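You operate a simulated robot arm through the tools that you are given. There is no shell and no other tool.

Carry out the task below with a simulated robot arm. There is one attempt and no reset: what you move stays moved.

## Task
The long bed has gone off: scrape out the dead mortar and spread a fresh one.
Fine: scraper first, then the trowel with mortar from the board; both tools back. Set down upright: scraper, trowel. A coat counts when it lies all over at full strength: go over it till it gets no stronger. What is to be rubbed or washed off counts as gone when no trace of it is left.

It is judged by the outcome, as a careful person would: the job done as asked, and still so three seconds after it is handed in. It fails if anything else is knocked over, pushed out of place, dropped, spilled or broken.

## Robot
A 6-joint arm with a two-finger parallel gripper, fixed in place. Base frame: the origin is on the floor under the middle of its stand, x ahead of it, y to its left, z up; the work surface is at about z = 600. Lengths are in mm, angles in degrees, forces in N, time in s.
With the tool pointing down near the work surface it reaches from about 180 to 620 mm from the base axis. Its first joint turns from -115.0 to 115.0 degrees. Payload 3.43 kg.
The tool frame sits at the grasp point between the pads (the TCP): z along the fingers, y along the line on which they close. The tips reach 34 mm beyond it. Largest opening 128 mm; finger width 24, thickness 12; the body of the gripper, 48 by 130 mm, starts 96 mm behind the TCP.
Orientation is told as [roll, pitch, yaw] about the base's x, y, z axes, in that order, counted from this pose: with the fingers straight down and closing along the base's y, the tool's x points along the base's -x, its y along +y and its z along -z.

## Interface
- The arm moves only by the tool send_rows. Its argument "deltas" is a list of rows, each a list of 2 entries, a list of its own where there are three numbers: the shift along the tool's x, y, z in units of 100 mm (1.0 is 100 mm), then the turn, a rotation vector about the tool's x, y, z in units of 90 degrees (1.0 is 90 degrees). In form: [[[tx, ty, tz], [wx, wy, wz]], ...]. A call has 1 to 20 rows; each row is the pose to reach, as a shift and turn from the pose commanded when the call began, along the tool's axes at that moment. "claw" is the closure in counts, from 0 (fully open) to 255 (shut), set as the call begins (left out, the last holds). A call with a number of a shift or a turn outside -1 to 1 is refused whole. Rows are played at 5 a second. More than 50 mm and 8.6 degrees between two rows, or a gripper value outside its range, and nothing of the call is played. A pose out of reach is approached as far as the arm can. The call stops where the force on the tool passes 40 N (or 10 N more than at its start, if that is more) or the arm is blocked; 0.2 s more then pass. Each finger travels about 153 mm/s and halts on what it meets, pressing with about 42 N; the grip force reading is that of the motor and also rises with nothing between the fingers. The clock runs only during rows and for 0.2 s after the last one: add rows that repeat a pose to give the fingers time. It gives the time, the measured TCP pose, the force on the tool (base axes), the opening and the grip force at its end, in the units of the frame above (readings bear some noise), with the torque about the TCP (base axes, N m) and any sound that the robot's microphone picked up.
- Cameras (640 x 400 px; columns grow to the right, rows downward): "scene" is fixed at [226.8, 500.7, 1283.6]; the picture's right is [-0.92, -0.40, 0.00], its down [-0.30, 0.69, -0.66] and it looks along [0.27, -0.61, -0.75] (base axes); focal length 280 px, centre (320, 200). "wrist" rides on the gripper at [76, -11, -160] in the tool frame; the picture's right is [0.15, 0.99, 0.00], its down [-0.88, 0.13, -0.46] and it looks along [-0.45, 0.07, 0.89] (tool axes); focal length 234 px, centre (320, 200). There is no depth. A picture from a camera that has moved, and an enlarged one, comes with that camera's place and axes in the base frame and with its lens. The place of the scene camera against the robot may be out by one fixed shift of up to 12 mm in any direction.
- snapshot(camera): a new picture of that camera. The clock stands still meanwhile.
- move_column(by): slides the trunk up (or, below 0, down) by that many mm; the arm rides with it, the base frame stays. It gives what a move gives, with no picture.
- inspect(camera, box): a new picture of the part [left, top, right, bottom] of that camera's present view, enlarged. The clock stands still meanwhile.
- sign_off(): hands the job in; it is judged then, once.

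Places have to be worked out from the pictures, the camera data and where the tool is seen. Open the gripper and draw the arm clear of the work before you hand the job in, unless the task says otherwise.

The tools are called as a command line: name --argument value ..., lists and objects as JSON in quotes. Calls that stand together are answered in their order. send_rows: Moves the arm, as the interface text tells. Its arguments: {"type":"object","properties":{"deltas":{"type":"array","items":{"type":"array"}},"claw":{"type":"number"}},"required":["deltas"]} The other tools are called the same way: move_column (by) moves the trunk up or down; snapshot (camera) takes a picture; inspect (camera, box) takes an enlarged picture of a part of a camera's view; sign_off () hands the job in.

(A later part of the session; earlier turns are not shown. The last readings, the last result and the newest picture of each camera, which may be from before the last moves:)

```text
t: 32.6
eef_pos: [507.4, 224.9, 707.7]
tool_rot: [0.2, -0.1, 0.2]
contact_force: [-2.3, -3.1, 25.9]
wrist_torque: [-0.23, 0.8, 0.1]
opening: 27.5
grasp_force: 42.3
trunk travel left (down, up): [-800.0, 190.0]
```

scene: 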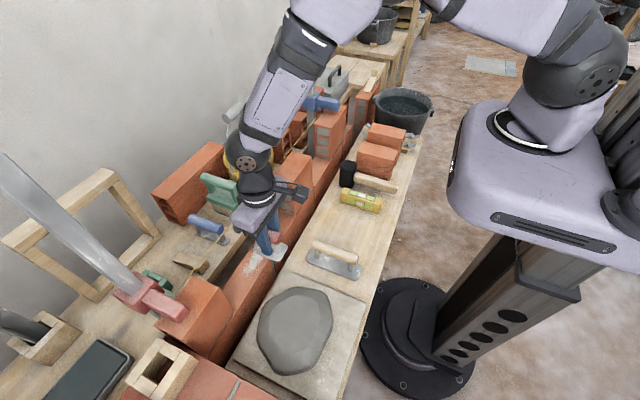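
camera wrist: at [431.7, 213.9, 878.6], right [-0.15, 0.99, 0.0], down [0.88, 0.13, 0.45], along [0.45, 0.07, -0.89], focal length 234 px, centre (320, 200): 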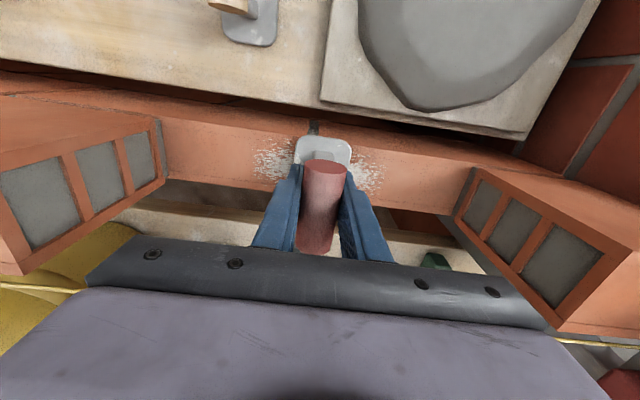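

Contact at TCP z≈708 with about 26 N. I ease off 2 mm and sweep along the bed to both ends.

send_rows --deltas '[[[0, 0, -0.02], [0, 0, 0]], [[0, 0.15, -0.02], [0, 0, 0]], [[0, 0.3, -0.02], [0, 0, 0]], [[0, 0.45, -0.02], [0, 0, 0]], [[0, 0.6, -0.02], [0, 0, 0]], [[0, 0.45, -0.02], [0, 0, 0]], [[0, 0.3, -0.02], [0, 0, 0]], [[0, 0.15, -0.02], [0, 0, 0]], [[0, 0.0, -0.02], [0, 0, 0]], [[0, -0.15, -0.02], [0, 0, 0]], [[0, -0.3, -0.02], [0, 0, 0]], [[0, -0.45, -0.02], [0, 0, 0]], [[0, -0.6, -0.02], [0, 0, 0]], [[0, -0.45, -0.02], [0, 0, 0]], [[0, -0.3, -0.02], [0, 0, 0]], [[0, -0.15, -0.02], [0, 0, 0]], [[0, 0.0, -0.02], [0, 0, 0]]]'

snapshot --camera "wrist"

inspect --camera "scene" --box '[190, 150, 350, 300]'

```text
t: 36.2
eef_pos: [506.8, 223.9, 707.0]
tool_rot: [0.0, 0.1, 0.1]
contact_force: [-0.1, -8.1, 21.4]
wrist_torque: [-0.08, -0.26, -0.07]
opening: 27.4
grasp_force: 42.1
trunk travel left (down, up): [-800.0, 190.0]
```

```text
taken
camera wrist: at [430.7, 212.6, 866.2], right [-0.15, 0.99, 0.0], down [0.88, 0.13, 0.45], along [0.45, 0.07, -0.89], focal length 234 px, centre (320, 200)
```

wrist: 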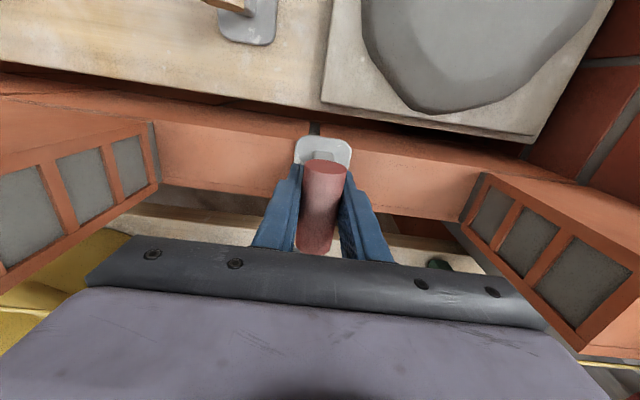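

```text
2.67 times, centred on (270, 225) of scene
camera zoom: at [226.8, 500.7, 1283.6], right [-0.92, -0.4, 0.0], down [-0.3, 0.69, -0.66], along [0.27, -0.61, -0.75], focal length 746 px, centre (453, 133)
```

zoom: 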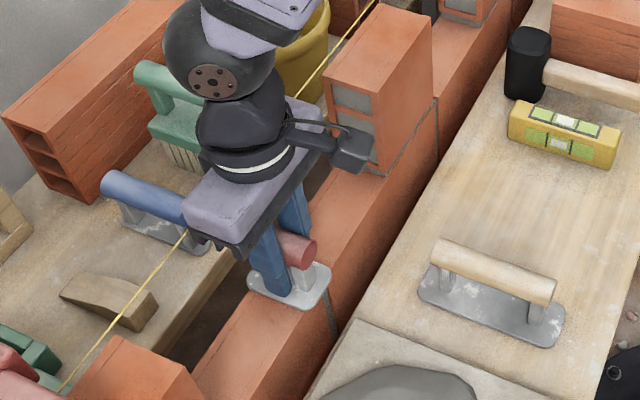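

The red tool is the scraper, and the white is wiped off wherever visible. I lift and draw back toward its home to see the whole bed.

send_rows --deltas '[[[0, 0, -0.1], [0, 0, 0]], [[0, 0, -0.3], [0, 0, 0]], [[0, 0, -0.5], [0, 0, 0]], [[0.3, -0.2, -0.5], [0, 0, 0]], [[0.6, -0.4, -0.5], [0, 0, 0]], [[0.9, -0.6, -0.5], [0, 0, 0]], [[0.9, -0.6, -0.5], [0, 0, 0]]]'

inspect --camera "scene" --box '[200, 200, 320, 300]'

snapshot --camera "wrist"

```text
t: 37.8
eef_pos: [418.7, 165.3, 755.6]
tool_rot: [0.0, 0.1, 0.1]
contact_force: [-0.3, -0.2, -1.4]
wrist_torque: [0.01, 0.01, 0.01]
opening: 27.7
grasp_force: 41.9
trunk travel left (down, up): [-800.0, 190.0]
```

```text
4.00 times, centred on (260, 250) of scene
camera zoom: at [226.8, 500.7, 1283.6], right [-0.92, -0.4, 0.0], down [-0.3, 0.69, -0.66], along [0.27, -0.61, -0.75], focal length 1119 px, centre (560, 0)
```

zoom: 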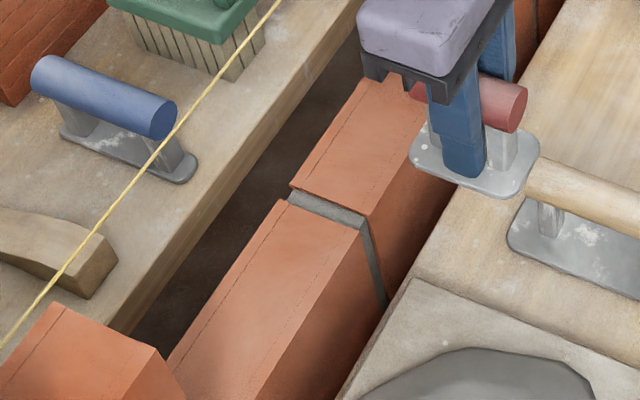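

```text
taken
camera wrist: at [343.2, 154.6, 913.8], right [-0.15, 0.99, 0.0], down [0.88, 0.13, 0.45], along [0.45, 0.07, -0.89], focal length 234 px, centre (320, 200)
```

wrist: 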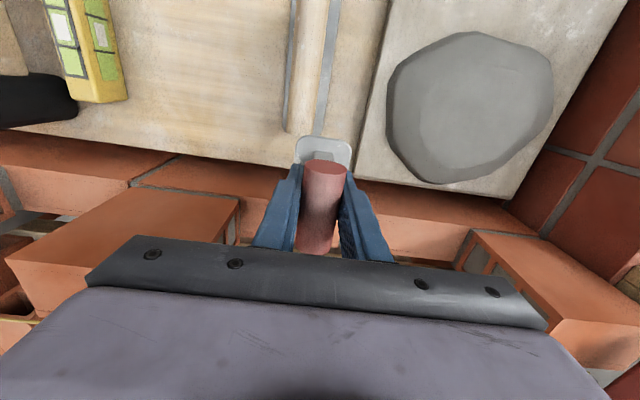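

The bed looks clean. I zoom in further to check for any faint residue.

inspect --camera "scene" --box '[225, 215, 295, 285]'

inspect --camera "wrist" --box '[330, 170, 480, 260]'

```text
5.71 times, centred on (260, 250) of scene
camera zoom: at [226.8, 500.7, 1283.6], right [-0.92, -0.4, 0.0], down [-0.3, 0.69, -0.66], along [0.27, -0.61, -0.75], focal length 1598 px, centre (663, -86)
```

zoom: 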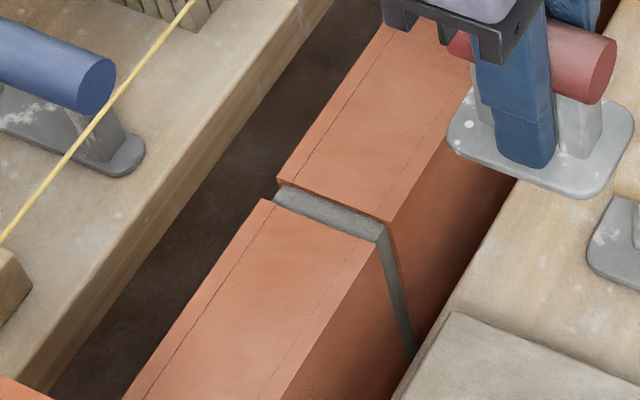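

```text
4.27 times, centred on (405, 215) of wrist
camera zoom: at [343.2, 154.6, 913.8], right [-0.15, 0.99, 0.0], down [0.88, 0.13, 0.45], along [0.45, 0.07, -0.89], focal length 999 px, centre (-43, 136)
```

zoom: 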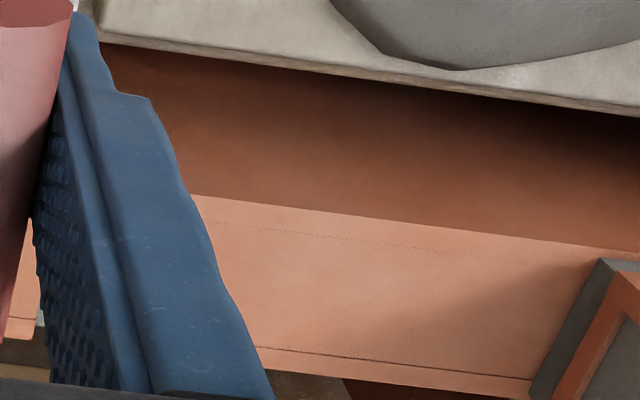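

No trace visible. To be certain about edges and ends, I go back for one more pair of passes at slightly shifted x positions.

send_rows --deltas '[[[-0.3, 0.0, 0], [0, 0, 0]], [[-0.6, 0.0, 0], [0, 0, 0]], [[-0.82, 0.0, 0.0], [0, 0, 0]], [[-0.82, 0.0, 0.2], [0, 0, 0]], [[-0.82, 0.0, 0.38], [0, 0, 0]], [[-0.82, 0.0, 0.44], [0, 0, 0]], [[-0.82, 0.0, 0.48], [0, 0, 0]], [[-0.82, 0.0, 0.49], [0, 0, 0]]]'

send_rows --deltas '[[[0, 0.15, 0], [0, 0, 0]], [[0, 0.3, 0], [0, 0, 0]], [[0, 0.45, 0], [0, 0, 0]], [[0, 0.6, 0], [0, 0, 0]], [[0, 0.75, 0], [0, 0, 0]], [[0, 0.9, 0], [0, 0, 0]], [[0, 1.0, 0], [0, 0, 0]]]'

```text
t: 39.6
eef_pos: [500.9, 164.5, 707.6]
tool_rot: [0.0, 0.0, 0.1]
contact_force: [-0.5, 0.9, -1.1]
wrist_torque: [0.02, 0.05, 0.0]
opening: 27.6
grasp_force: 42.3
trunk travel left (down, up): [-800.0, 190.0]
```

```text
t: 41.2
eef_pos: [500.3, 263.5, 708.2]
tool_rot: [-0.1, 0.1, 0.0]
contact_force: [-0.3, 0.4, -1.7]
wrist_torque: [-0.04, 0.02, 0.01]
opening: 27.5
grasp_force: 42.1
trunk travel left (down, up): [-800.0, 190.0]
```

That pass was just above contact. I lower ~3 mm into contact and sweep over to the right end and back.

send_rows --deltas '[[[0, 0, 0.02], [0, 0, 0]], [[0, 0, 0.03], [0, 0, 0]], [[0, 0.1, 0.03], [0, 0, 0]], [[0, 0.22, 0.03], [0, 0, 0]], [[0, 0.1, 0.03], [0, 0, 0]], [[0, -0.05, 0.03], [0, 0, 0]], [[0, -0.2, 0.03], [0, 0, 0]], [[0, -0.35, 0.03], [0, 0, 0]], [[0, -0.5, 0.03], [0, 0, 0]], [[0, -0.65, 0.03], [0, 0, 0]], [[0, -0.8, 0.03], [0, 0, 0]], [[0, -0.95, 0.03], [0, 0, 0]], [[0, -1.0, 0.03], [0, 0, 0]]]'

send_rows --deltas '[[[-0.05, 0, 0], [0, 0, 0]], [[-0.1, 0, 0], [0, 0, 0]], [[-0.1, 0.15, 0], [0, 0, 0]], [[-0.1, 0.3, 0], [0, 0, 0]], [[-0.1, 0.45, 0], [0, 0, 0]], [[-0.1, 0.6, 0], [0, 0, 0]], [[-0.1, 0.75, 0], [0, 0, 0]], [[-0.1, 0.9, 0], [0, 0, 0]], [[-0.1, 1.0, 0], [0, 0, 0]]]'

```text
t: 44.0
eef_pos: [496.9, 165.2, 706.7]
tool_rot: [0.0, -0.1, 0.1]
contact_force: [-2.6, 11.6, 26.5]
wrist_torque: [0.1, 0.08, 0.0]
opening: 27.6
grasp_force: 42.1
trunk travel left (down, up): [-800.0, 190.0]
```

```text
t: 46.0
eef_pos: [507.3, 265.3, 706.6]
tool_rot: [0.0, -0.1, -0.1]
contact_force: [0.8, -9.0, 27.7]
wrist_torque: [-0.13, 0.26, 0.11]
opening: 27.6
grasp_force: 42.0
trunk travel left (down, up): [-800.0, 190.0]
```

Solid contact on both passes. I lift and carry the scraper back over its original spot.

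send_rows --deltas '[[[0, 0, -0.1], [0, 0, 0]], [[0, 0, -0.3], [0, 0, 0]], [[0, 0, -0.5], [0, 0, 0]], [[0.25, -0.25, -0.5], [0, 0, 0]], [[0.5, -0.5, -0.5], [0, 0, 0]], [[0.75, -0.75, -0.5], [0, 0, 0]], [[1.0, -1.0, -0.5], [0, 0, 0]], [[1.0, -1.0, -0.5], [0, 0, 0]]]'

inspect --camera "scene" --box '[225, 215, 295, 285]'

inspect --camera "wrist" --box '[260, 120, 400, 220]'

```text
t: 47.8
eef_pos: [407.2, 163.8, 755.4]
tool_rot: [-0.1, 0.3, 0.0]
contact_force: [-0.2, 0.0, -1.3]
wrist_torque: [-0.02, -0.02, -0.05]
opening: 27.6
grasp_force: 42.2
trunk travel left (down, up): [-800.0, 190.0]
```

```text
5.71 times, centred on (260, 250) of scene
camera zoom: at [226.8, 500.7, 1283.6], right [-0.92, -0.4, 0.0], down [-0.3, 0.69, -0.66], along [0.27, -0.61, -0.75], focal length 1598 px, centre (663, -86)
```

zoom: 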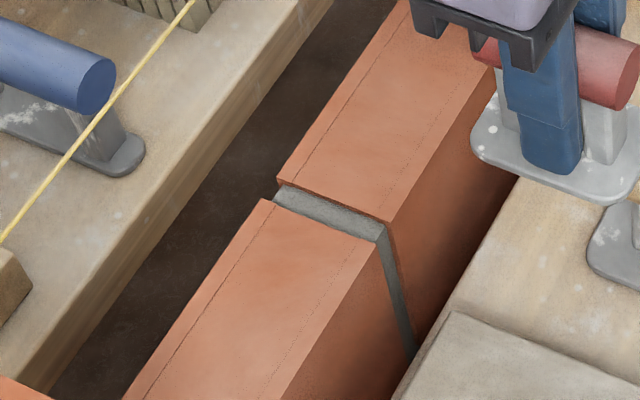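

```text
4.00 times, centred on (330, 170) of wrist
camera zoom: at [331.8, 153.7, 914.9], right [-0.15, 0.99, 0.0], down [0.88, 0.13, 0.45], along [0.45, 0.07, -0.89], focal length 937 px, centre (280, 320)
```

zoom: 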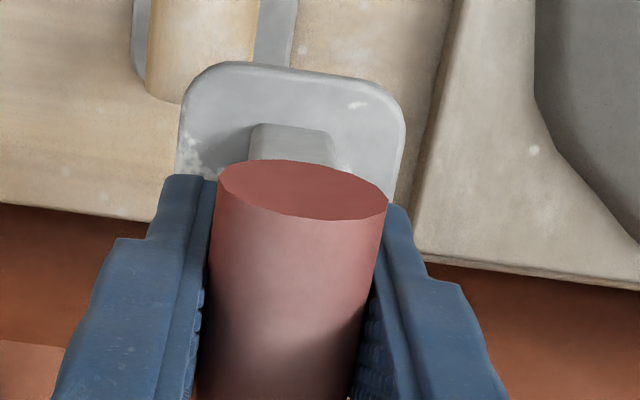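

The bed is clean. I continue back to the scraper's original position with yaw 3.9°.

send_rows --deltas '[[[0.12, -0.24, 0], [0, 0, -0.01]], [[0.26, -0.48, 0], [0, 0, -0.02]], [[0.4, -0.72, 0], [0, 0, -0.032]], [[0.52, -0.95, 0], [0, 0, -0.043]], [[0.52, -0.95, 0], [0, 0, -0.043]]]'

```text
t: 49.0
eef_pos: [355.6, 69.7, 753.9]
tool_rot: [0.0, 0.1, 4.0]
contact_force: [0.3, -0.3, -1.3]
wrist_torque: [0.01, 0.02, 0.0]
opening: 27.5
grasp_force: 42.1
trunk travel left (down, up): [-800.0, 190.0]
```

Now the final offset to (335.4, 35.5) and down to about z≈657.

send_rows --deltas '[[[0.11, -0.16, 0], [0, 0, 0]], [[0.225, -0.327, 0], [0, 0, 0]], [[0.225, -0.327, 0.25], [0, 0, 0]], [[0.225, -0.327, 0.5], [0, 0, 0]], [[0.225, -0.327, 0.75], [0, 0, 0]], [[0.225, -0.327, 0.95], [0, 0, 0]], [[0.225, -0.327, 0.95], [0, 0, 0]]]'

snapshot --camera "wrist"

inspect --camera "scene" --box '[300, 180, 380, 280]'

```text
t: 50.6
eef_pos: [337.3, 36.2, 657.6]
tool_rot: [-0.1, 0.0, 3.9]
contact_force: [-0.2, 0.8, -1.4]
wrist_torque: [-0.02, -0.01, -0.01]
opening: 27.5
grasp_force: 41.7
trunk travel left (down, up): [-800.0, 190.0]
```

```text
taken
camera wrist: at [263.3, 19.3, 817.8], right [-0.21, 0.98, 0.0], down [0.87, 0.19, 0.45], along [0.44, 0.1, -0.89], focal length 234 px, centre (320, 200)
```

wrist: 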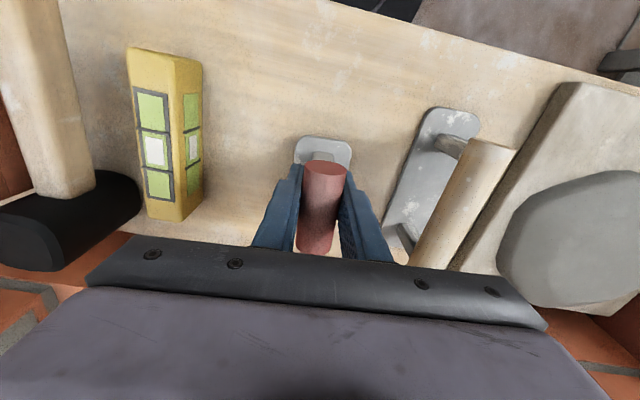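

```text
4.00 times, centred on (340, 230) of scene
camera zoom: at [226.8, 500.7, 1283.6], right [-0.92, -0.4, 0.0], down [-0.3, 0.69, -0.66], along [0.27, -0.61, -0.75], focal length 1119 px, centre (240, 80)
```

zoom: 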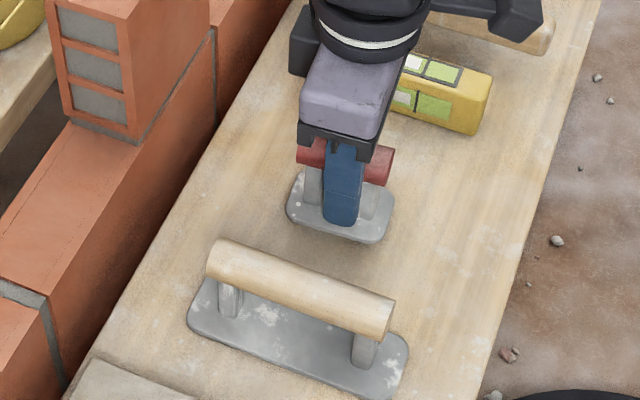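

Two millimetres out in x; I correct that and lower gently until it touches the plank.

send_rows --deltas '[[[0.02, 0, 0.03], [0, 0, 0]], [[0.02, 0, 0.06], [0, 0, 0]], [[0.02, 0, 0.08], [0, 0, 0]], [[0.02, 0, 0.09], [0, 0, 0]], [[0.02, 0, 0.1], [0, 0, 0]], [[0.02, 0, 0.105], [0, 0, 0]], [[0.02, 0, 0.105], [0, 0, 0]]]'

```text
t: 52.2
eef_pos: [335.9, 34.4, 648.7]
tool_rot: [-0.1, 0.1, 4.0]
contact_force: [0.3, 0.6, -0.7]
wrist_torque: [0.02, 0.01, 0.0]
opening: 27.5
grasp_force: 41.5
trunk travel left (down, up): [-800.0, 190.0]
```

send_rows --deltas '[[[0, 0, 0.01], [0, 0, 0]], [[0, 0, 0.02], [0, 0, 0]], [[0, 0, 0.025], [0, 0, 0]], [[0, 0, 0.025], [0, 0, 0]]]'

```text
t: 53.2
eef_pos: [334.6, 34.3, 646.9]
tool_rot: [-0.1, 0.1, 3.8]
contact_force: [0.5, 0.2, -0.4]
wrist_torque: [-0.01, -0.08, 0.02]
opening: 27.6
grasp_force: 42.5
trunk travel left (down, up): [-800.0, 190.0]
```

The load reading is nearly zero, so it is about touching. One more millimetre to confirm contact.

send_rows --deltas '[[[0, 0, 0.007], [0, 0, 0]], [[0, 0, 0.014], [0, 0, 0]], [[0, 0, 0.014], [0, 0, 0]]]'

```text
t: 54.0
eef_pos: [335.0, 33.9, 647.4]
tool_rot: [0.0, -0.1, 4.0]
contact_force: [0.8, 0.4, 38.4]
wrist_torque: [-0.03, 0.36, 0.0]
opening: 27.4
grasp_force: 42.1
trunk travel left (down, up): [-800.0, 190.0]
```

Firm contact now (38 N). I relieve the load by a few millimetres and then open.

send_rows --deltas '[[[0, 0, -0.02], [0, 0, 0]], [[0, 0, -0.03], [0, 0, 0]], [[0, 0, -0.03], [0, 0, 0]]]'

```text
t: 54.8
eef_pos: [333.0, 34.8, 646.7]
tool_rot: [-0.1, 0.3, 3.9]
contact_force: [-0.3, 0.4, -1.2]
wrist_torque: [0.02, 0.02, 0.0]
opening: 27.5
grasp_force: 42.2
trunk travel left (down, up): [-800.0, 190.0]
```

Now nearly zero load just at the surface; I nudge down a millimetre, and open the fingers to 70 mm.

send_rows --deltas '[[[-0.015, 0.005, 0.005], [0, 0, 0]], [[-0.015, 0.005, 0.012], [0, 0, 0]], [[-0.015, 0.005, 0.015], [0, 0, 0]]]'

send_rows --deltas '[[[0, 0, 0], [0, 0, 0]], [[0, 0, 0], [0, 0, 0]], [[0, 0, 0], [0, 0, 0]]]' --claw 115

send_rows --deltas '[[[0, 0, -0.2], [0, 0, 0]], [[0, 0, -0.5], [0, 0, 0]], [[0, 0, -0.8], [0, 0, 0]], [[0, 0, -1.0], [0, 0, 0]], [[0, 0, -1.0], [0, 0, 0]]]'

snapshot --camera "wrist"

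inspect --camera "scene" --box '[300, 180, 380, 280]'

```text
t: 55.6
eef_pos: [335.8, 35.8, 647.2]
tool_rot: [-0.1, 0.1, 3.8]
contact_force: [0.0, 0.0, -1.9]
wrist_torque: [0.0, 0.02, -0.03]
opening: 27.6
grasp_force: 42.5
trunk travel left (down, up): [-800.0, 190.0]
```

```text
t: 56.4
eef_pos: [337.4, 36.2, 648.1]
tool_rot: [-0.1, 0.1, 4.0]
contact_force: [0.3, -0.1, 0.1]
wrist_torque: [0.01, -0.04, -0.02]
opening: 70.2
grasp_force: 0.0
trunk travel left (down, up): [-800.0, 190.0]
```

```text
t: 57.6
eef_pos: [335.1, 37.0, 746.3]
tool_rot: [0.1, 0.1, 3.9]
contact_force: [0.1, 0.4, 0.2]
wrist_torque: [0.04, -0.02, 0.0]
opening: 70.3
grasp_force: 0.0
trunk travel left (down, up): [-800.0, 190.0]
```

```text
taken
camera wrist: at [261.8, 19.8, 906.3], right [-0.21, 0.98, 0.0], down [0.87, 0.19, 0.45], along [0.44, 0.1, -0.89], focal length 234 px, centre (320, 200)
```

wrist: 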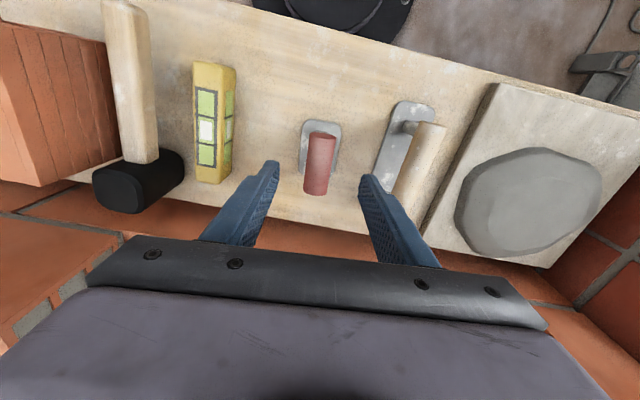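

```text
4.00 times, centred on (340, 230) of scene
camera zoom: at [226.8, 500.7, 1283.6], right [-0.92, -0.4, 0.0], down [-0.3, 0.69, -0.66], along [0.27, -0.61, -0.75], focal length 1119 px, centre (240, 80)
```

zoom: 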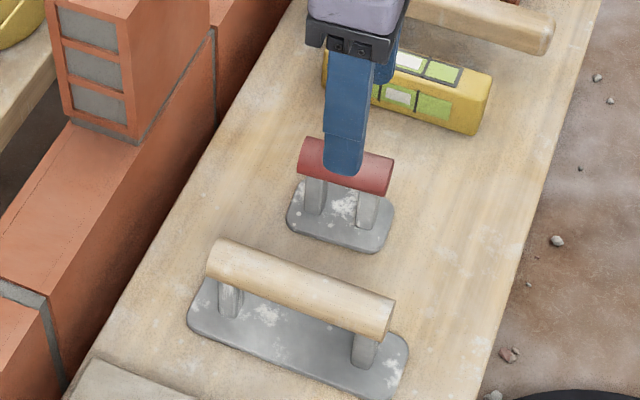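

The scraper is back upright on its original spot. Next I move over the wooden-handled trowel at about (335, 141.5).

send_rows --deltas '[[[-0.02, 0.25, 0], [0, 0, 0.01]], [[-0.035, 0.5, 0], [0, 0, 0.02]], [[-0.05, 0.75, 0], [0, 0, 0.032]], [[-0.07, 1.0, 0], [0, 0, 0.032]], [[-0.07, 1.0, 0], [0, 0, 0.032]]]'

snapshot --camera "wrist"

```text
t: 58.8
eef_pos: [336.2, 136.7, 746.6]
tool_rot: [-0.1, 0.1, 1.0]
contact_force: [0.3, -0.5, 0.0]
wrist_torque: [-0.02, 0.01, -0.02]
opening: 70.3
grasp_force: 0.1
trunk travel left (down, up): [-800.0, 190.0]
```

```text
taken
camera wrist: at [260.9, 124.1, 906.0], right [-0.16, 0.99, 0.0], down [0.88, 0.15, 0.45], along [0.45, 0.07, -0.89], focal length 234 px, centre (320, 200)
```

wrist: 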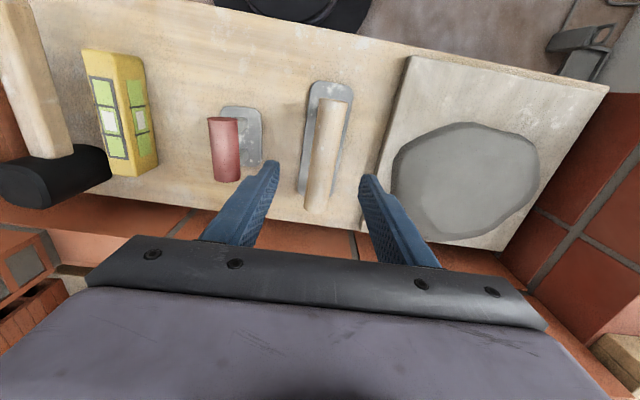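

The handle lies near y≈142, aligned. I correct 5 mm sideways and descend to TCP z≈648 as with the scraper.

send_rows --deltas '[[[0, 0.05, 0.2], [0, 0, 0]], [[0, 0.05, 0.45], [0, 0, 0]], [[0.01, 0.05, 0.7], [0, 0, 0]], [[0.01, 0.05, 0.7], [0, 0, 0]]]'

snapshot --camera "wrist"

```text
t: 59.8
eef_pos: [337.9, 140.7, 677.3]
tool_rot: [0.0, 0.1, 1.1]
contact_force: [-0.4, 0.0, -0.4]
wrist_torque: [-0.01, 0.03, -0.02]
opening: 70.5
grasp_force: 0.0
trunk travel left (down, up): [-800.0, 190.0]
```

```text
taken
camera wrist: at [261.6, 128.5, 836.3], right [-0.16, 0.99, 0.0], down [0.88, 0.15, 0.45], along [0.45, 0.07, -0.89], focal length 234 px, centre (320, 200)
```

wrist: 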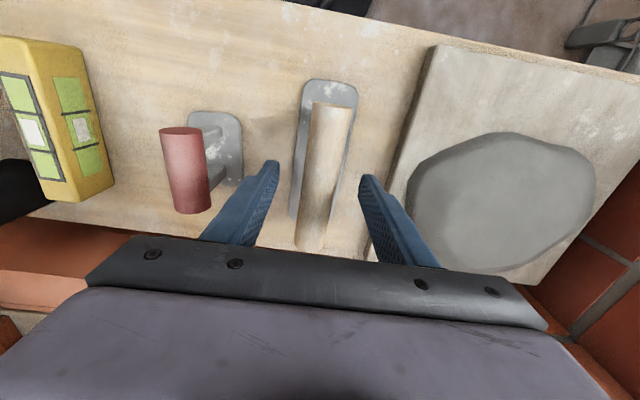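

Centred. I go down the remaining ~30 mm and close.

send_rows --deltas '[[[0.01, 0.01, 0.15], [0, 0, 0]], [[0.02, 0.01, 0.3], [0, 0, 0]], [[0.02, 0.01, 0.3], [0, 0, 0]]]'

send_rows --deltas '[[[0, 0, 0], [0, 0, 0]], [[0, 0, 0], [0, 0, 0]], [[0, 0, 0], [0, 0, 0]], [[0, 0, 0], [0, 0, 0]], [[0, 0, 0], [0, 0, 0]]]' --claw 255

send_rows --deltas '[[[0, 0, -0.02], [0, 0, 0]], [[0, 0, -0.05], [0, 0, 0]], [[0, 0, -0.1], [0, 0, 0]], [[0, 0, -0.1], [0, 0, 0]]]'

snapshot --camera "wrist"

inspect --camera "scene" --box '[280, 200, 400, 300]'

```text
t: 60.6
eef_pos: [334.0, 142.8, 647.3]
tool_rot: [-0.1, 0.1, 1.2]
contact_force: [0.0, -0.2, 0.1]
wrist_torque: [0.01, 0.0, 0.01]
opening: 70.2
grasp_force: 0.0
trunk travel left (down, up): [-800.0, 190.0]
```

```text
t: 61.8
eef_pos: [333.7, 141.9, 647.7]
tool_rot: [-0.1, 0.1, 1.0]
contact_force: [-0.2, 1.1, 0.0]
wrist_torque: [0.05, 0.11, -0.03]
opening: 27.9
grasp_force: 42.0
trunk travel left (down, up): [-800.0, 190.0]
```

```text
t: 62.8
eef_pos: [334.1, 142.3, 657.2]
tool_rot: [-0.2, 0.0, 0.9]
contact_force: [0.0, 0.7, -1.0]
wrist_torque: [0.0, 0.01, 0.0]
opening: 27.8
grasp_force: 41.5
trunk travel left (down, up): [-800.0, 190.0]
```

```text
taken
camera wrist: at [258.1, 129.7, 816.6], right [-0.16, 0.99, 0.0], down [0.88, 0.15, 0.45], along [0.45, 0.07, -0.89], focal length 234 px, centre (320, 200)
```

wrist: 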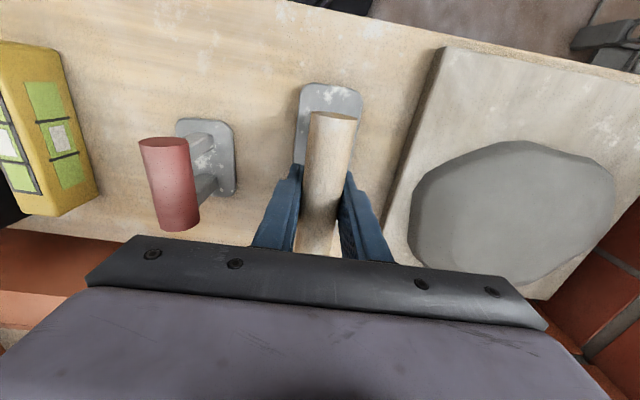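

```text
4.00 times, centred on (340, 250) of scene
camera zoom: at [226.8, 500.7, 1283.6], right [-0.92, -0.4, 0.0], down [-0.3, 0.69, -0.66], along [0.27, -0.61, -0.75], focal length 1119 px, centre (240, 0)
```

zoom: 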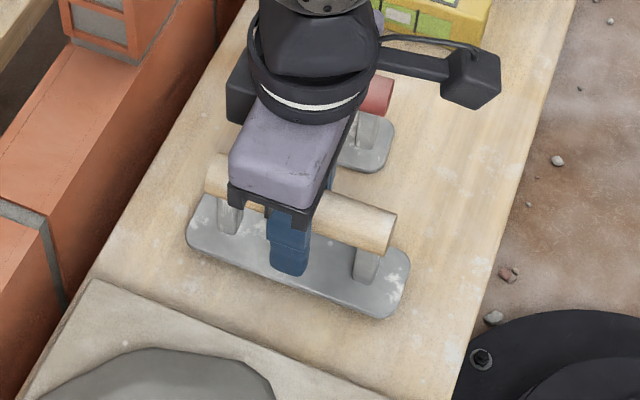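

The trowel is held and lifts off. Up another ~90 mm, and across to above the mortar at about (350, 325).

send_rows --deltas '[[[0, 0, -0.08], [0, 0, 0]], [[0, 0, -0.2], [0, 0, 0]], [[0, 0, -0.35], [0, 0, 0]], [[0, 0, -0.5], [0, 0, 0]], [[0, 0, -0.65], [0, 0, 0]], [[0, 0, -0.8], [0, 0, 0]], [[0, 0, -0.9], [0, 0, 0]], [[0, 0, -0.9], [0, 0, 0]]]'

send_rows --deltas '[[[-0.04, 0.2, 0], [0, 0, 0]], [[-0.08, 0.4, 0], [0, 0, 0]], [[-0.11, 0.6, 0], [0, 0, 0]], [[-0.15, 0.8, 0], [0, 0, 0]], [[-0.18, 1.0, 0], [0, 0, 0]], [[-0.18, 1.0, 0], [0, 0, 0]]]'

send_rows --deltas '[[[0.0, 0.2, 0], [0, 0, 0]], [[0, 0.4, 0], [0, 0, 0]], [[0, 0.6, 0], [0, 0, 0]], [[0, 0.8, 0.0], [0, 0, 0]], [[0, 0.8, 0], [0, 0, 0]]]'

snapshot --camera "wrist"

snapshot --camera "scene"

```text
t: 64.6
eef_pos: [334.1, 141.6, 747.4]
tool_rot: [0.0, 0.2, 1.0]
contact_force: [-0.6, 0.3, -1.8]
wrist_torque: [0.04, -0.02, 0.01]
opening: 27.6
grasp_force: 41.6
trunk travel left (down, up): [-800.0, 190.0]
```

```text
t: 66.0
eef_pos: [349.9, 242.8, 746.7]
tool_rot: [-0.1, 0.2, 1.0]
contact_force: [1.1, -0.5, -1.2]
wrist_torque: [-0.01, 0.01, 0.01]
opening: 28.0
grasp_force: 42.4
trunk travel left (down, up): [-800.0, 190.0]
```

```text
t: 67.2
eef_pos: [348.7, 324.0, 746.7]
tool_rot: [-0.1, 0.2, 1.0]
contact_force: [-0.6, 0.1, -2.2]
wrist_torque: [0.01, 0.01, -0.03]
opening: 27.4
grasp_force: 42.0
trunk travel left (down, up): [-800.0, 190.0]
```

```text
taken
camera wrist: at [272.8, 310.7, 906.3], right [-0.16, 0.99, 0.0], down [0.88, 0.15, 0.45], along [0.45, 0.07, -0.89], focal length 234 px, centre (320, 200)
```

wrist: 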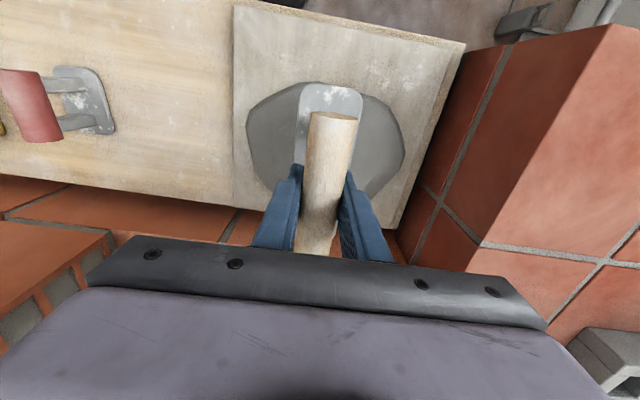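

```text
taken
```

scene: 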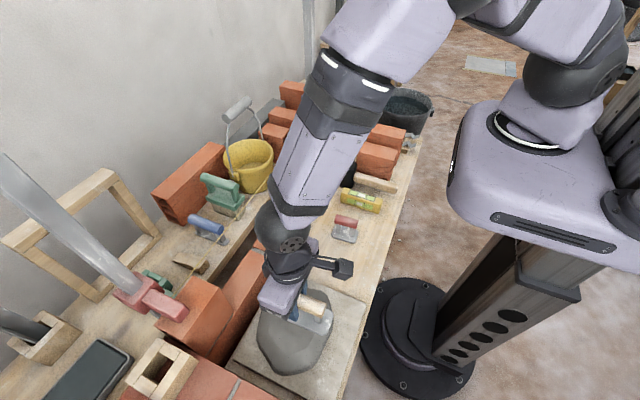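

The trowel hovers over the mortar. I lower to about z≈698, then step down slowly until contact.

send_rows --deltas '[[[0, 0, 0.15], [0, 0, 0]], [[0, 0, 0.3], [0, 0, 0]], [[0, 0, 0.42], [0, 0, 0]], [[0, 0, 0.48], [0, 0, 0]], [[0, 0, 0.48], [0, 0, 0]]]'

send_rows --deltas '[[[0, 0, 0.03], [0, 0, 0]], [[0, 0, 0.06], [0, 0, 0]], [[0, 0, 0.09], [0, 0, 0]], [[0, 0, 0.12], [0, 0, 0]], [[0, 0, 0.12], [0, 0, 0]]]'

inspect --camera "scene" --box '[220, 240, 380, 400]'

```text
t: 68.4
eef_pos: [347.2, 321.5, 699.4]
tool_rot: [0.0, 0.1, 1.0]
contact_force: [0.4, -0.1, -2.4]
wrist_torque: [0.0, -0.01, -0.01]
opening: 27.6
grasp_force: 41.8
trunk travel left (down, up): [-800.0, 190.0]
```

```text
t: 69.4
eef_pos: [348.5, 322.8, 693.4]
tool_rot: [0.1, -0.1, 1.0]
contact_force: [-5.2, -7.6, 27.3]
wrist_torque: [0.09, 0.29, -0.09]
opening: 27.7
grasp_force: 41.6
trunk travel left (down, up): [-800.0, 190.0]
stopped in row 5: the force on the tool passed its limit at 44 N (the readings are from after the stop); the commanded pose is now the measured one
```

```text
2.50 times, centred on (300, 320) of scene
camera zoom: at [226.8, 500.7, 1283.6], right [-0.92, -0.4, 0.0], down [-0.3, 0.69, -0.66], along [0.27, -0.61, -0.75], focal length 699 px, centre (370, -100)
```

zoom: 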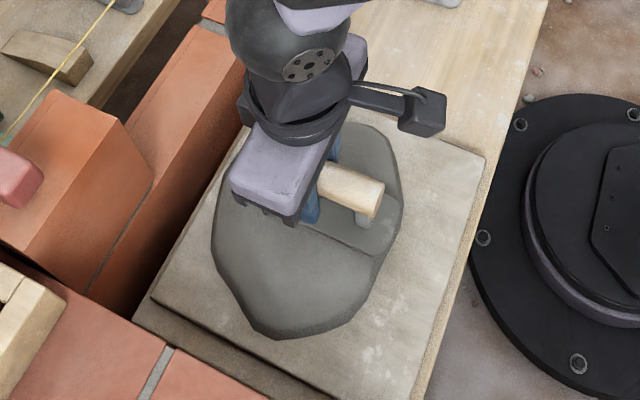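

The trowel is resting on the mortar with ~27 N. I ease slightly and draw it back and forth a bit to load the blade, then lift and look.

send_rows --deltas '[[[0, 0, -0.005], [0, 0, 0]], [[0, 0.1, -0.005], [0, 0, 0]], [[0, 0.2, -0.005], [0, 0, 0]], [[0, 0.1, -0.005], [0, 0, 0]], [[0, 0, -0.005], [0, 0, 0]], [[0, -0.1, -0.005], [0, 0, 0]], [[0, -0.2, -0.005], [0, 0, 0]], [[0, -0.1, -0.005], [0, 0, 0]], [[0, 0, -0.005], [0, 0, 0]]]'

send_rows --deltas '[[[0, 0, -0.1], [0, 0, 0]], [[0, 0, -0.25], [0, 0, 0]], [[0, 0, -0.35], [0, 0, 0]], [[0, 0, -0.35], [0, 0, 0]]]'

snapshot --camera "wrist"

inspect --camera "scene" --box '[220, 240, 380, 400]'

```text
t: 71.3
eef_pos: [349.0, 312.6, 691.8]
tool_rot: [-0.2, 0.1, 0.9]
contact_force: [-2.8, -7.3, 23.2]
wrist_torque: [0.26, 0.66, 0.07]
opening: 27.6
grasp_force: 42.5
trunk travel left (down, up): [-800.0, 190.0]
stopped in row 9: the force on the tool passed its limit at 41 N (the readings are from after the stop); the commanded pose is now the measured one
```

```text
t: 72.3
eef_pos: [349.5, 313.7, 725.2]
tool_rot: [-0.3, 0.1, 0.9]
contact_force: [0.8, -0.3, -1.4]
wrist_torque: [0.01, 0.03, 0.0]
opening: 27.7
grasp_force: 42.1
trunk travel left (down, up): [-800.0, 190.0]
```

```text
taken
camera wrist: at [274.7, 302.4, 884.7], right [-0.16, 0.99, 0.0], down [0.88, 0.15, 0.45], along [0.45, 0.07, -0.89], focal length 234 px, centre (320, 200)
```

wrist: 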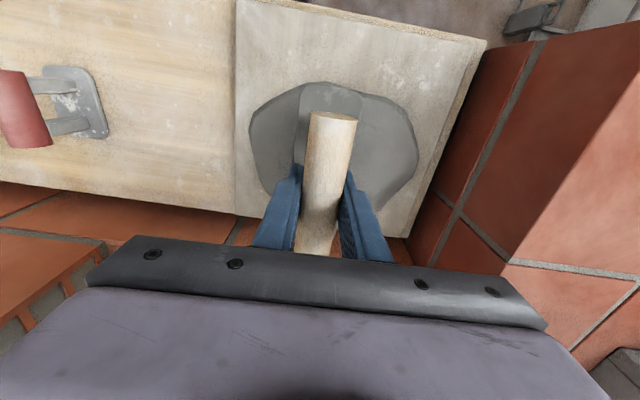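

```text
2.50 times, centred on (300, 320) of scene
camera zoom: at [226.8, 500.7, 1283.6], right [-0.92, -0.4, 0.0], down [-0.3, 0.69, -0.66], along [0.27, -0.61, -0.75], focal length 699 px, centre (370, -100)
```

zoom: 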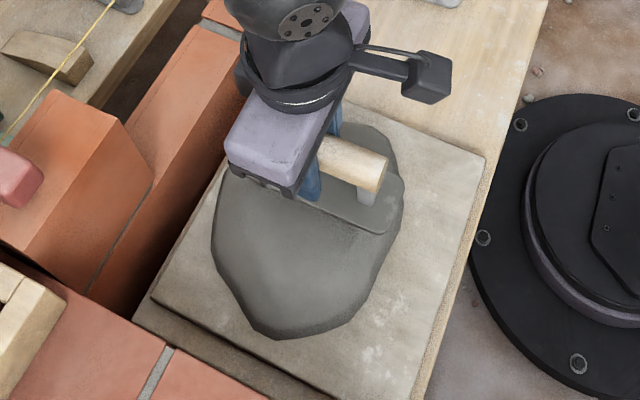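

The blade is coated grey with mortar now. I swing back to y≈228 at x≈350, then push out toward the bed low (z≈722), so the handle passes under the string line.

send_rows --deltas '[[[0, -0.2, 0], [0, 0, 0]], [[0, -0.4, 0], [0, 0, 0]], [[0, -0.6, 0], [0, 0, 0]], [[0, -0.85, 0], [0, 0, 0.01]], [[0, -0.85, 0], [0, 0, 0.01]]]'

send_rows --deltas '[[[-0.2, 0, 0], [0, 0, 0]], [[-0.4, 0, 0], [0, 0, 0]], [[-0.6, 0, 0], [0, 0, 0]], [[-0.8, 0, 0], [0, 0, 0]], [[-1.0, 0, 0], [0, 0, 0]], [[-1.0, 0, 0], [0, 0, 0]]]'

snapshot --camera "wrist"

inspect --camera "scene" --box '[190, 150, 350, 300]'

```text
t: 73.5
eef_pos: [352.6, 229.6, 724.4]
tool_rot: [-0.2, 0.2, 0.0]
contact_force: [-0.1, -0.1, -2.5]
wrist_torque: [0.02, 0.01, -0.05]
opening: 27.7
grasp_force: 42.7
trunk travel left (down, up): [-800.0, 190.0]
```

```text
t: 74.9
eef_pos: [451.1, 230.3, 724.4]
tool_rot: [-0.2, 0.2, -0.1]
contact_force: [0.5, -0.1, -2.6]
wrist_torque: [-0.04, -0.01, 0.02]
opening: 27.7
grasp_force: 41.7
trunk travel left (down, up): [-800.0, 190.0]
```

```text
taken
camera wrist: at [376.5, 218.8, 884.3], right [-0.15, 0.99, 0.0], down [0.88, 0.13, 0.45], along [0.45, 0.06, -0.89], focal length 234 px, centre (320, 200)
```

wrist: 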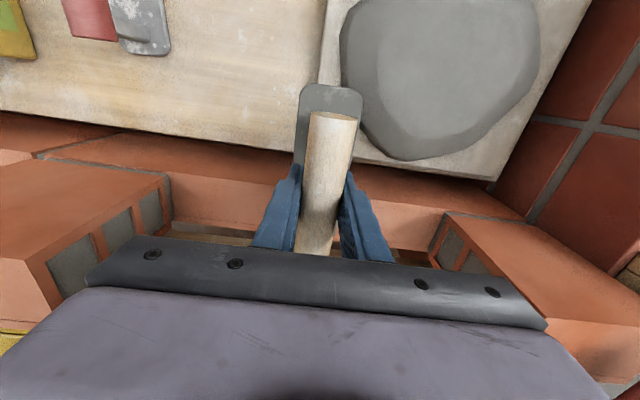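

```text
2.67 times, centred on (270, 225) of scene
camera zoom: at [226.8, 500.7, 1283.6], right [-0.92, -0.4, 0.0], down [-0.3, 0.69, -0.66], along [0.27, -0.61, -0.75], focal length 746 px, centre (453, 133)
```

zoom: 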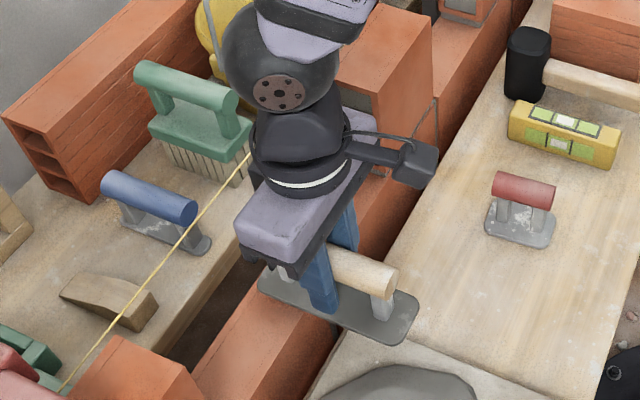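

All clear. I slide 47 mm further out beneath the string and ease down toward the bed.

send_rows --deltas '[[[-0.16, 0, 0.0], [0, 0, 0]], [[-0.32, 0, 0.0], [0, 0, 0]], [[-0.47, 0, 0.02], [0, 0, 0]], [[-0.47, 0, 0.08], [0, 0, 0]], [[-0.47, 0, 0.12], [0, 0, 0]], [[-0.47, 0, 0.12], [0, 0, 0]]]'

inspect --camera "scene" --box '[190, 150, 350, 300]'

snapshot --camera "wrist"

```text
t: 76.3
eef_pos: [498.7, 229.2, 711.7]
tool_rot: [-0.2, 0.1, 0.0]
contact_force: [-0.4, 0.2, -2.4]
wrist_torque: [0.0, -0.01, 0.0]
opening: 27.7
grasp_force: 42.5
trunk travel left (down, up): [-800.0, 190.0]
```

```text
2.67 times, centred on (270, 225) of scene
camera zoom: at [226.8, 500.7, 1283.6], right [-0.92, -0.4, 0.0], down [-0.3, 0.69, -0.66], along [0.27, -0.61, -0.75], focal length 746 px, centre (453, 133)
```

zoom: 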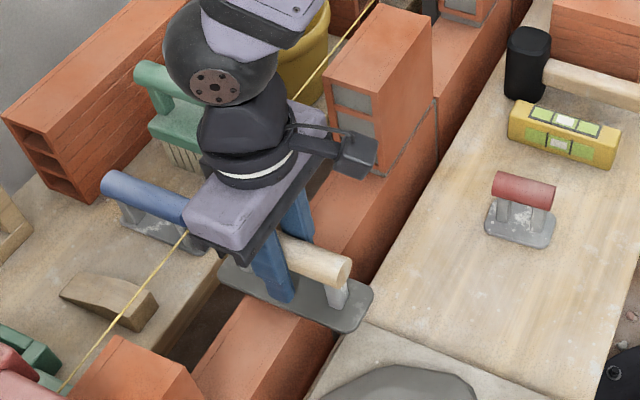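

```text
taken
camera wrist: at [423.3, 219.3, 871.2], right [-0.15, 0.99, 0.0], down [0.88, 0.13, 0.45], along [0.45, 0.06, -0.89], focal length 234 px, centre (320, 200)
```

wrist: 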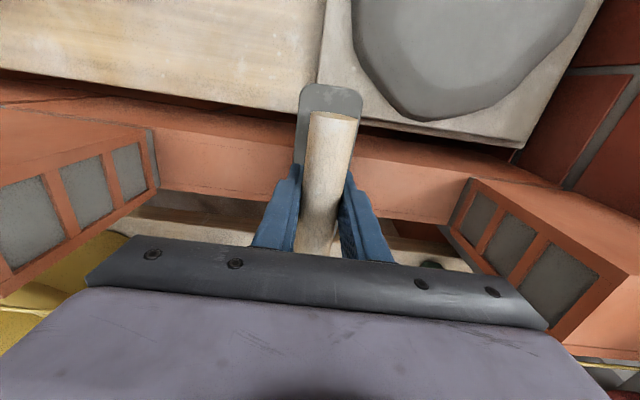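

The trowel crosses the bed squarely, and the string is clear. I lower by small steps to contact.

send_rows --deltas '[[[0, 0, 0.02], [0, 0, 0]], [[0, 0, 0.035], [0, 0, 0]], [[0, 0, 0.045], [0, 0, 0]], [[0, 0, 0.055], [0, 0, 0]], [[0, 0, 0.055], [0, 0, 0]]]'

```text
t: 77.5
eef_pos: [497.9, 229.4, 707.3]
tool_rot: [-0.3, 0.2, -0.1]
contact_force: [-1.1, 0.1, -0.7]
wrist_torque: [0.05, -0.05, -0.01]
opening: 27.9
grasp_force: 42.0
trunk travel left (down, up): [-800.0, 190.0]
```

send_rows --deltas '[[[0, 0, 0.01], [0, 0, 0]], [[0, 0, 0.02], [0, 0, 0]], [[0, 0, 0.025], [0, 0, 0]], [[0, 0, 0.025], [0, 0, 0]]]'

```text
t: 78.5
eef_pos: [499.1, 229.2, 707.0]
tool_rot: [0.0, 0.0, 0.0]
contact_force: [-0.3, -3.3, 14.0]
wrist_torque: [0.11, 0.26, 0.03]
opening: 27.8
grasp_force: 41.9
trunk travel left (down, up): [-800.0, 190.0]
```

About 14 N of contact: good. I spread with strokes along the bed to both ends.

send_rows --deltas '[[[0, 0.14, 0], [0, 0, 0]], [[0, 0.28, 0], [0, 0, 0]], [[0, 0.42, 0], [0, 0, 0]], [[0, 0.56, 0], [0, 0, 0]], [[0, 0.42, 0], [0, 0, 0]], [[0, 0.28, 0], [0, 0, 0]], [[0, 0.14, 0], [0, 0, 0]], [[0, 0.0, 0], [0, 0, 0]], [[0, -0.14, 0], [0, 0, 0]], [[0, -0.28, 0], [0, 0, 0]], [[0, -0.42, 0], [0, 0, 0]], [[0, -0.56, 0], [0, 0, 0]], [[0, -0.64, 0], [0, 0, 0]], [[0, -0.5, 0], [0, 0, 0]], [[0, -0.36, 0], [0, 0, 0]], [[0, -0.22, 0], [0, 0, 0]], [[0, -0.08, 0], [0, 0, 0]], [[0, 0, 0], [0, 0, 0]]]'

snapshot --camera "wrist"

inspect --camera "scene" --box '[190, 150, 350, 300]'

```text
t: 82.3
eef_pos: [499.2, 227.4, 707.2]
tool_rot: [-0.1, -0.1, 0.1]
contact_force: [2.3, -12.8, 29.6]
wrist_torque: [-0.17, 0.34, 0.17]
opening: 27.7
grasp_force: 42.4
trunk travel left (down, up): [-800.0, 190.0]
```

```text
taken
camera wrist: at [422.9, 217.1, 865.8], right [-0.15, 0.99, 0.0], down [0.88, 0.13, 0.46], along [0.45, 0.07, -0.89], focal length 234 px, centre (320, 200)
```

wrist: 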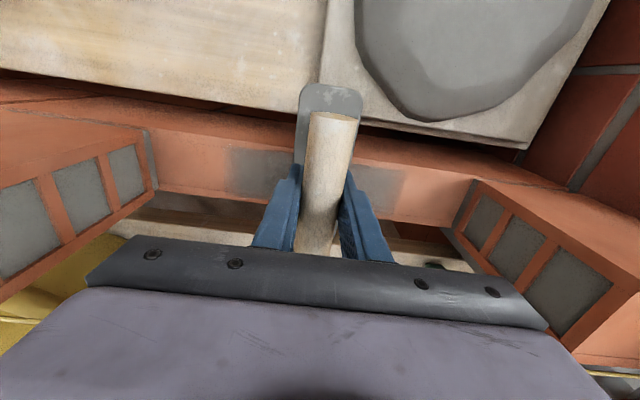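

```text
2.67 times, centred on (270, 225) of scene
camera zoom: at [226.8, 500.7, 1283.6], right [-0.92, -0.4, 0.0], down [-0.3, 0.69, -0.66], along [0.27, -0.61, -0.75], focal length 746 px, centre (453, 133)
```

zoom: 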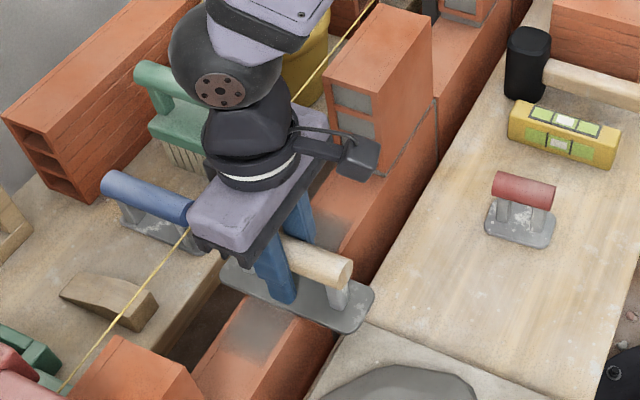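

A grey coat is appearing on the bed. I do another set of strokes and then retreat to check its strength and edges.

send_rows --deltas '[[[0, 0.14, -0.005], [0, 0, 0]], [[0, 0.28, -0.005], [0, 0, 0]], [[0, 0.42, -0.005], [0, 0, 0]], [[0, 0.56, -0.005], [0, 0, 0]], [[0, 0.42, -0.005], [0, 0, 0]], [[0, 0.28, -0.005], [0, 0, 0]], [[0, 0.14, -0.005], [0, 0, 0]], [[0, 0.0, -0.005], [0, 0, 0]], [[0, -0.14, -0.005], [0, 0, 0]], [[0, -0.28, -0.005], [0, 0, 0]], [[0, -0.42, -0.005], [0, 0, 0]], [[0, -0.56, -0.005], [0, 0, 0]], [[0, -0.64, -0.005], [0, 0, 0]], [[0, -0.5, -0.005], [0, 0, 0]], [[0, -0.36, -0.005], [0, 0, 0]], [[0, -0.22, -0.005], [0, 0, 0]], [[0, -0.08, -0.005], [0, 0, 0]], [[0, 0, -0.005], [0, 0, 0]]]'

send_rows --deltas '[[[0, 0, -0.05], [0, 0, 0]], [[0, 0, -0.12], [0, 0, 0]], [[0.25, 0, -0.14], [0, 0, 0]], [[0.5, 0, -0.14], [0, 0, 0]], [[0.75, 0, -0.14], [0, 0, 0]], [[1.0, 0, -0.14], [0, 0, 0]], [[1.0, 0, -0.14], [0, 0, 0]]]'

inspect --camera "scene" --box '[200, 200, 320, 300]'

snapshot --camera "wrist"

```text
t: 86.1
eef_pos: [497.9, 228.8, 706.5]
tool_rot: [-0.1, 0.0, 0.1]
contact_force: [0.1, -11.9, 27.2]
wrist_torque: [-0.09, 0.24, 0.12]
opening: 27.8
grasp_force: 42.0
trunk travel left (down, up): [-800.0, 190.0]
```

```text
t: 87.7
eef_pos: [397.1, 229.0, 719.6]
tool_rot: [-0.3, 0.2, -0.1]
contact_force: [0.7, -0.5, -2.9]
wrist_torque: [-0.01, -0.02, -0.01]
opening: 27.5
grasp_force: 41.7
trunk travel left (down, up): [-800.0, 190.0]
```

```text
4.00 times, centred on (260, 250) of scene
camera zoom: at [226.8, 500.7, 1283.6], right [-0.92, -0.4, 0.0], down [-0.3, 0.69, -0.66], along [0.27, -0.61, -0.75], focal length 1119 px, centre (560, 0)
```

zoom: 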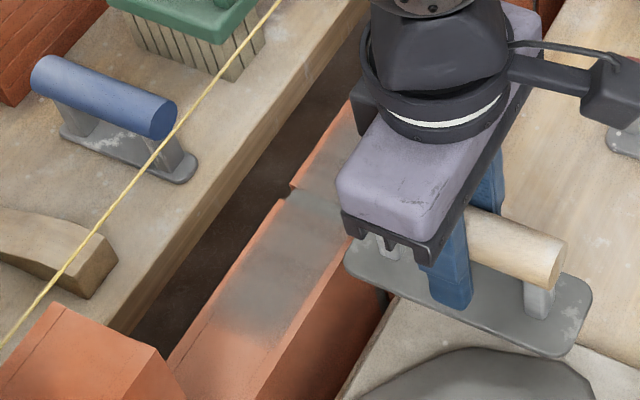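

```text
taken
camera wrist: at [322.3, 218.1, 878.4], right [-0.15, 0.99, 0.0], down [0.88, 0.13, 0.45], along [0.45, 0.06, -0.89], focal length 234 px, centre (320, 200)
```

wrist: 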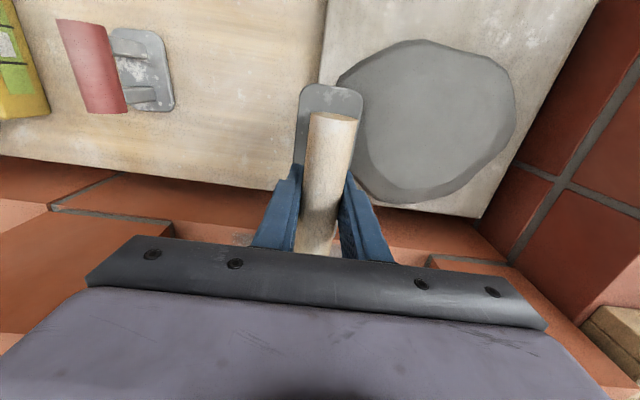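

The coat covers the bed but is still translucent. I go back to the mortar to reload.

send_rows --deltas '[[[0.12, 0.23, 0], [0, 0, 0]], [[0.24, 0.46, 0], [0, 0, 0]], [[0.36, 0.7, 0], [0, 0, 0]], [[0.48, 0.92, 0], [0, 0, 0]], [[0.48, 0.92, 0.1], [0, 0, 0]], [[0.48, 0.92, 0.18], [0, 0, 0]], [[0.48, 0.92, 0.22], [0, 0, 0]]]'

send_rows --deltas '[[[0, 0, 0.02], [0, 0, 0]], [[0, 0, 0.04], [0, 0, 0]], [[0, 0, 0.06], [0, 0, 0]], [[0, 0, 0.06], [0, 0, 0]]]'

```text
t: 89.3
eef_pos: [350.8, 320.0, 696.9]
tool_rot: [-0.2, 0.2, 0.0]
contact_force: [0.7, 0.8, -2.6]
wrist_torque: [0.02, 0.01, -0.01]
opening: 27.5
grasp_force: 41.7
trunk travel left (down, up): [-800.0, 190.0]
```

```text
t: 90.3
eef_pos: [350.1, 319.6, 691.9]
tool_rot: [-0.2, 0.1, -0.1]
contact_force: [-1.1, -1.8, 6.1]
wrist_torque: [0.1, -0.19, -0.02]
opening: 27.4
grasp_force: 42.4
trunk travel left (down, up): [-800.0, 190.0]
```

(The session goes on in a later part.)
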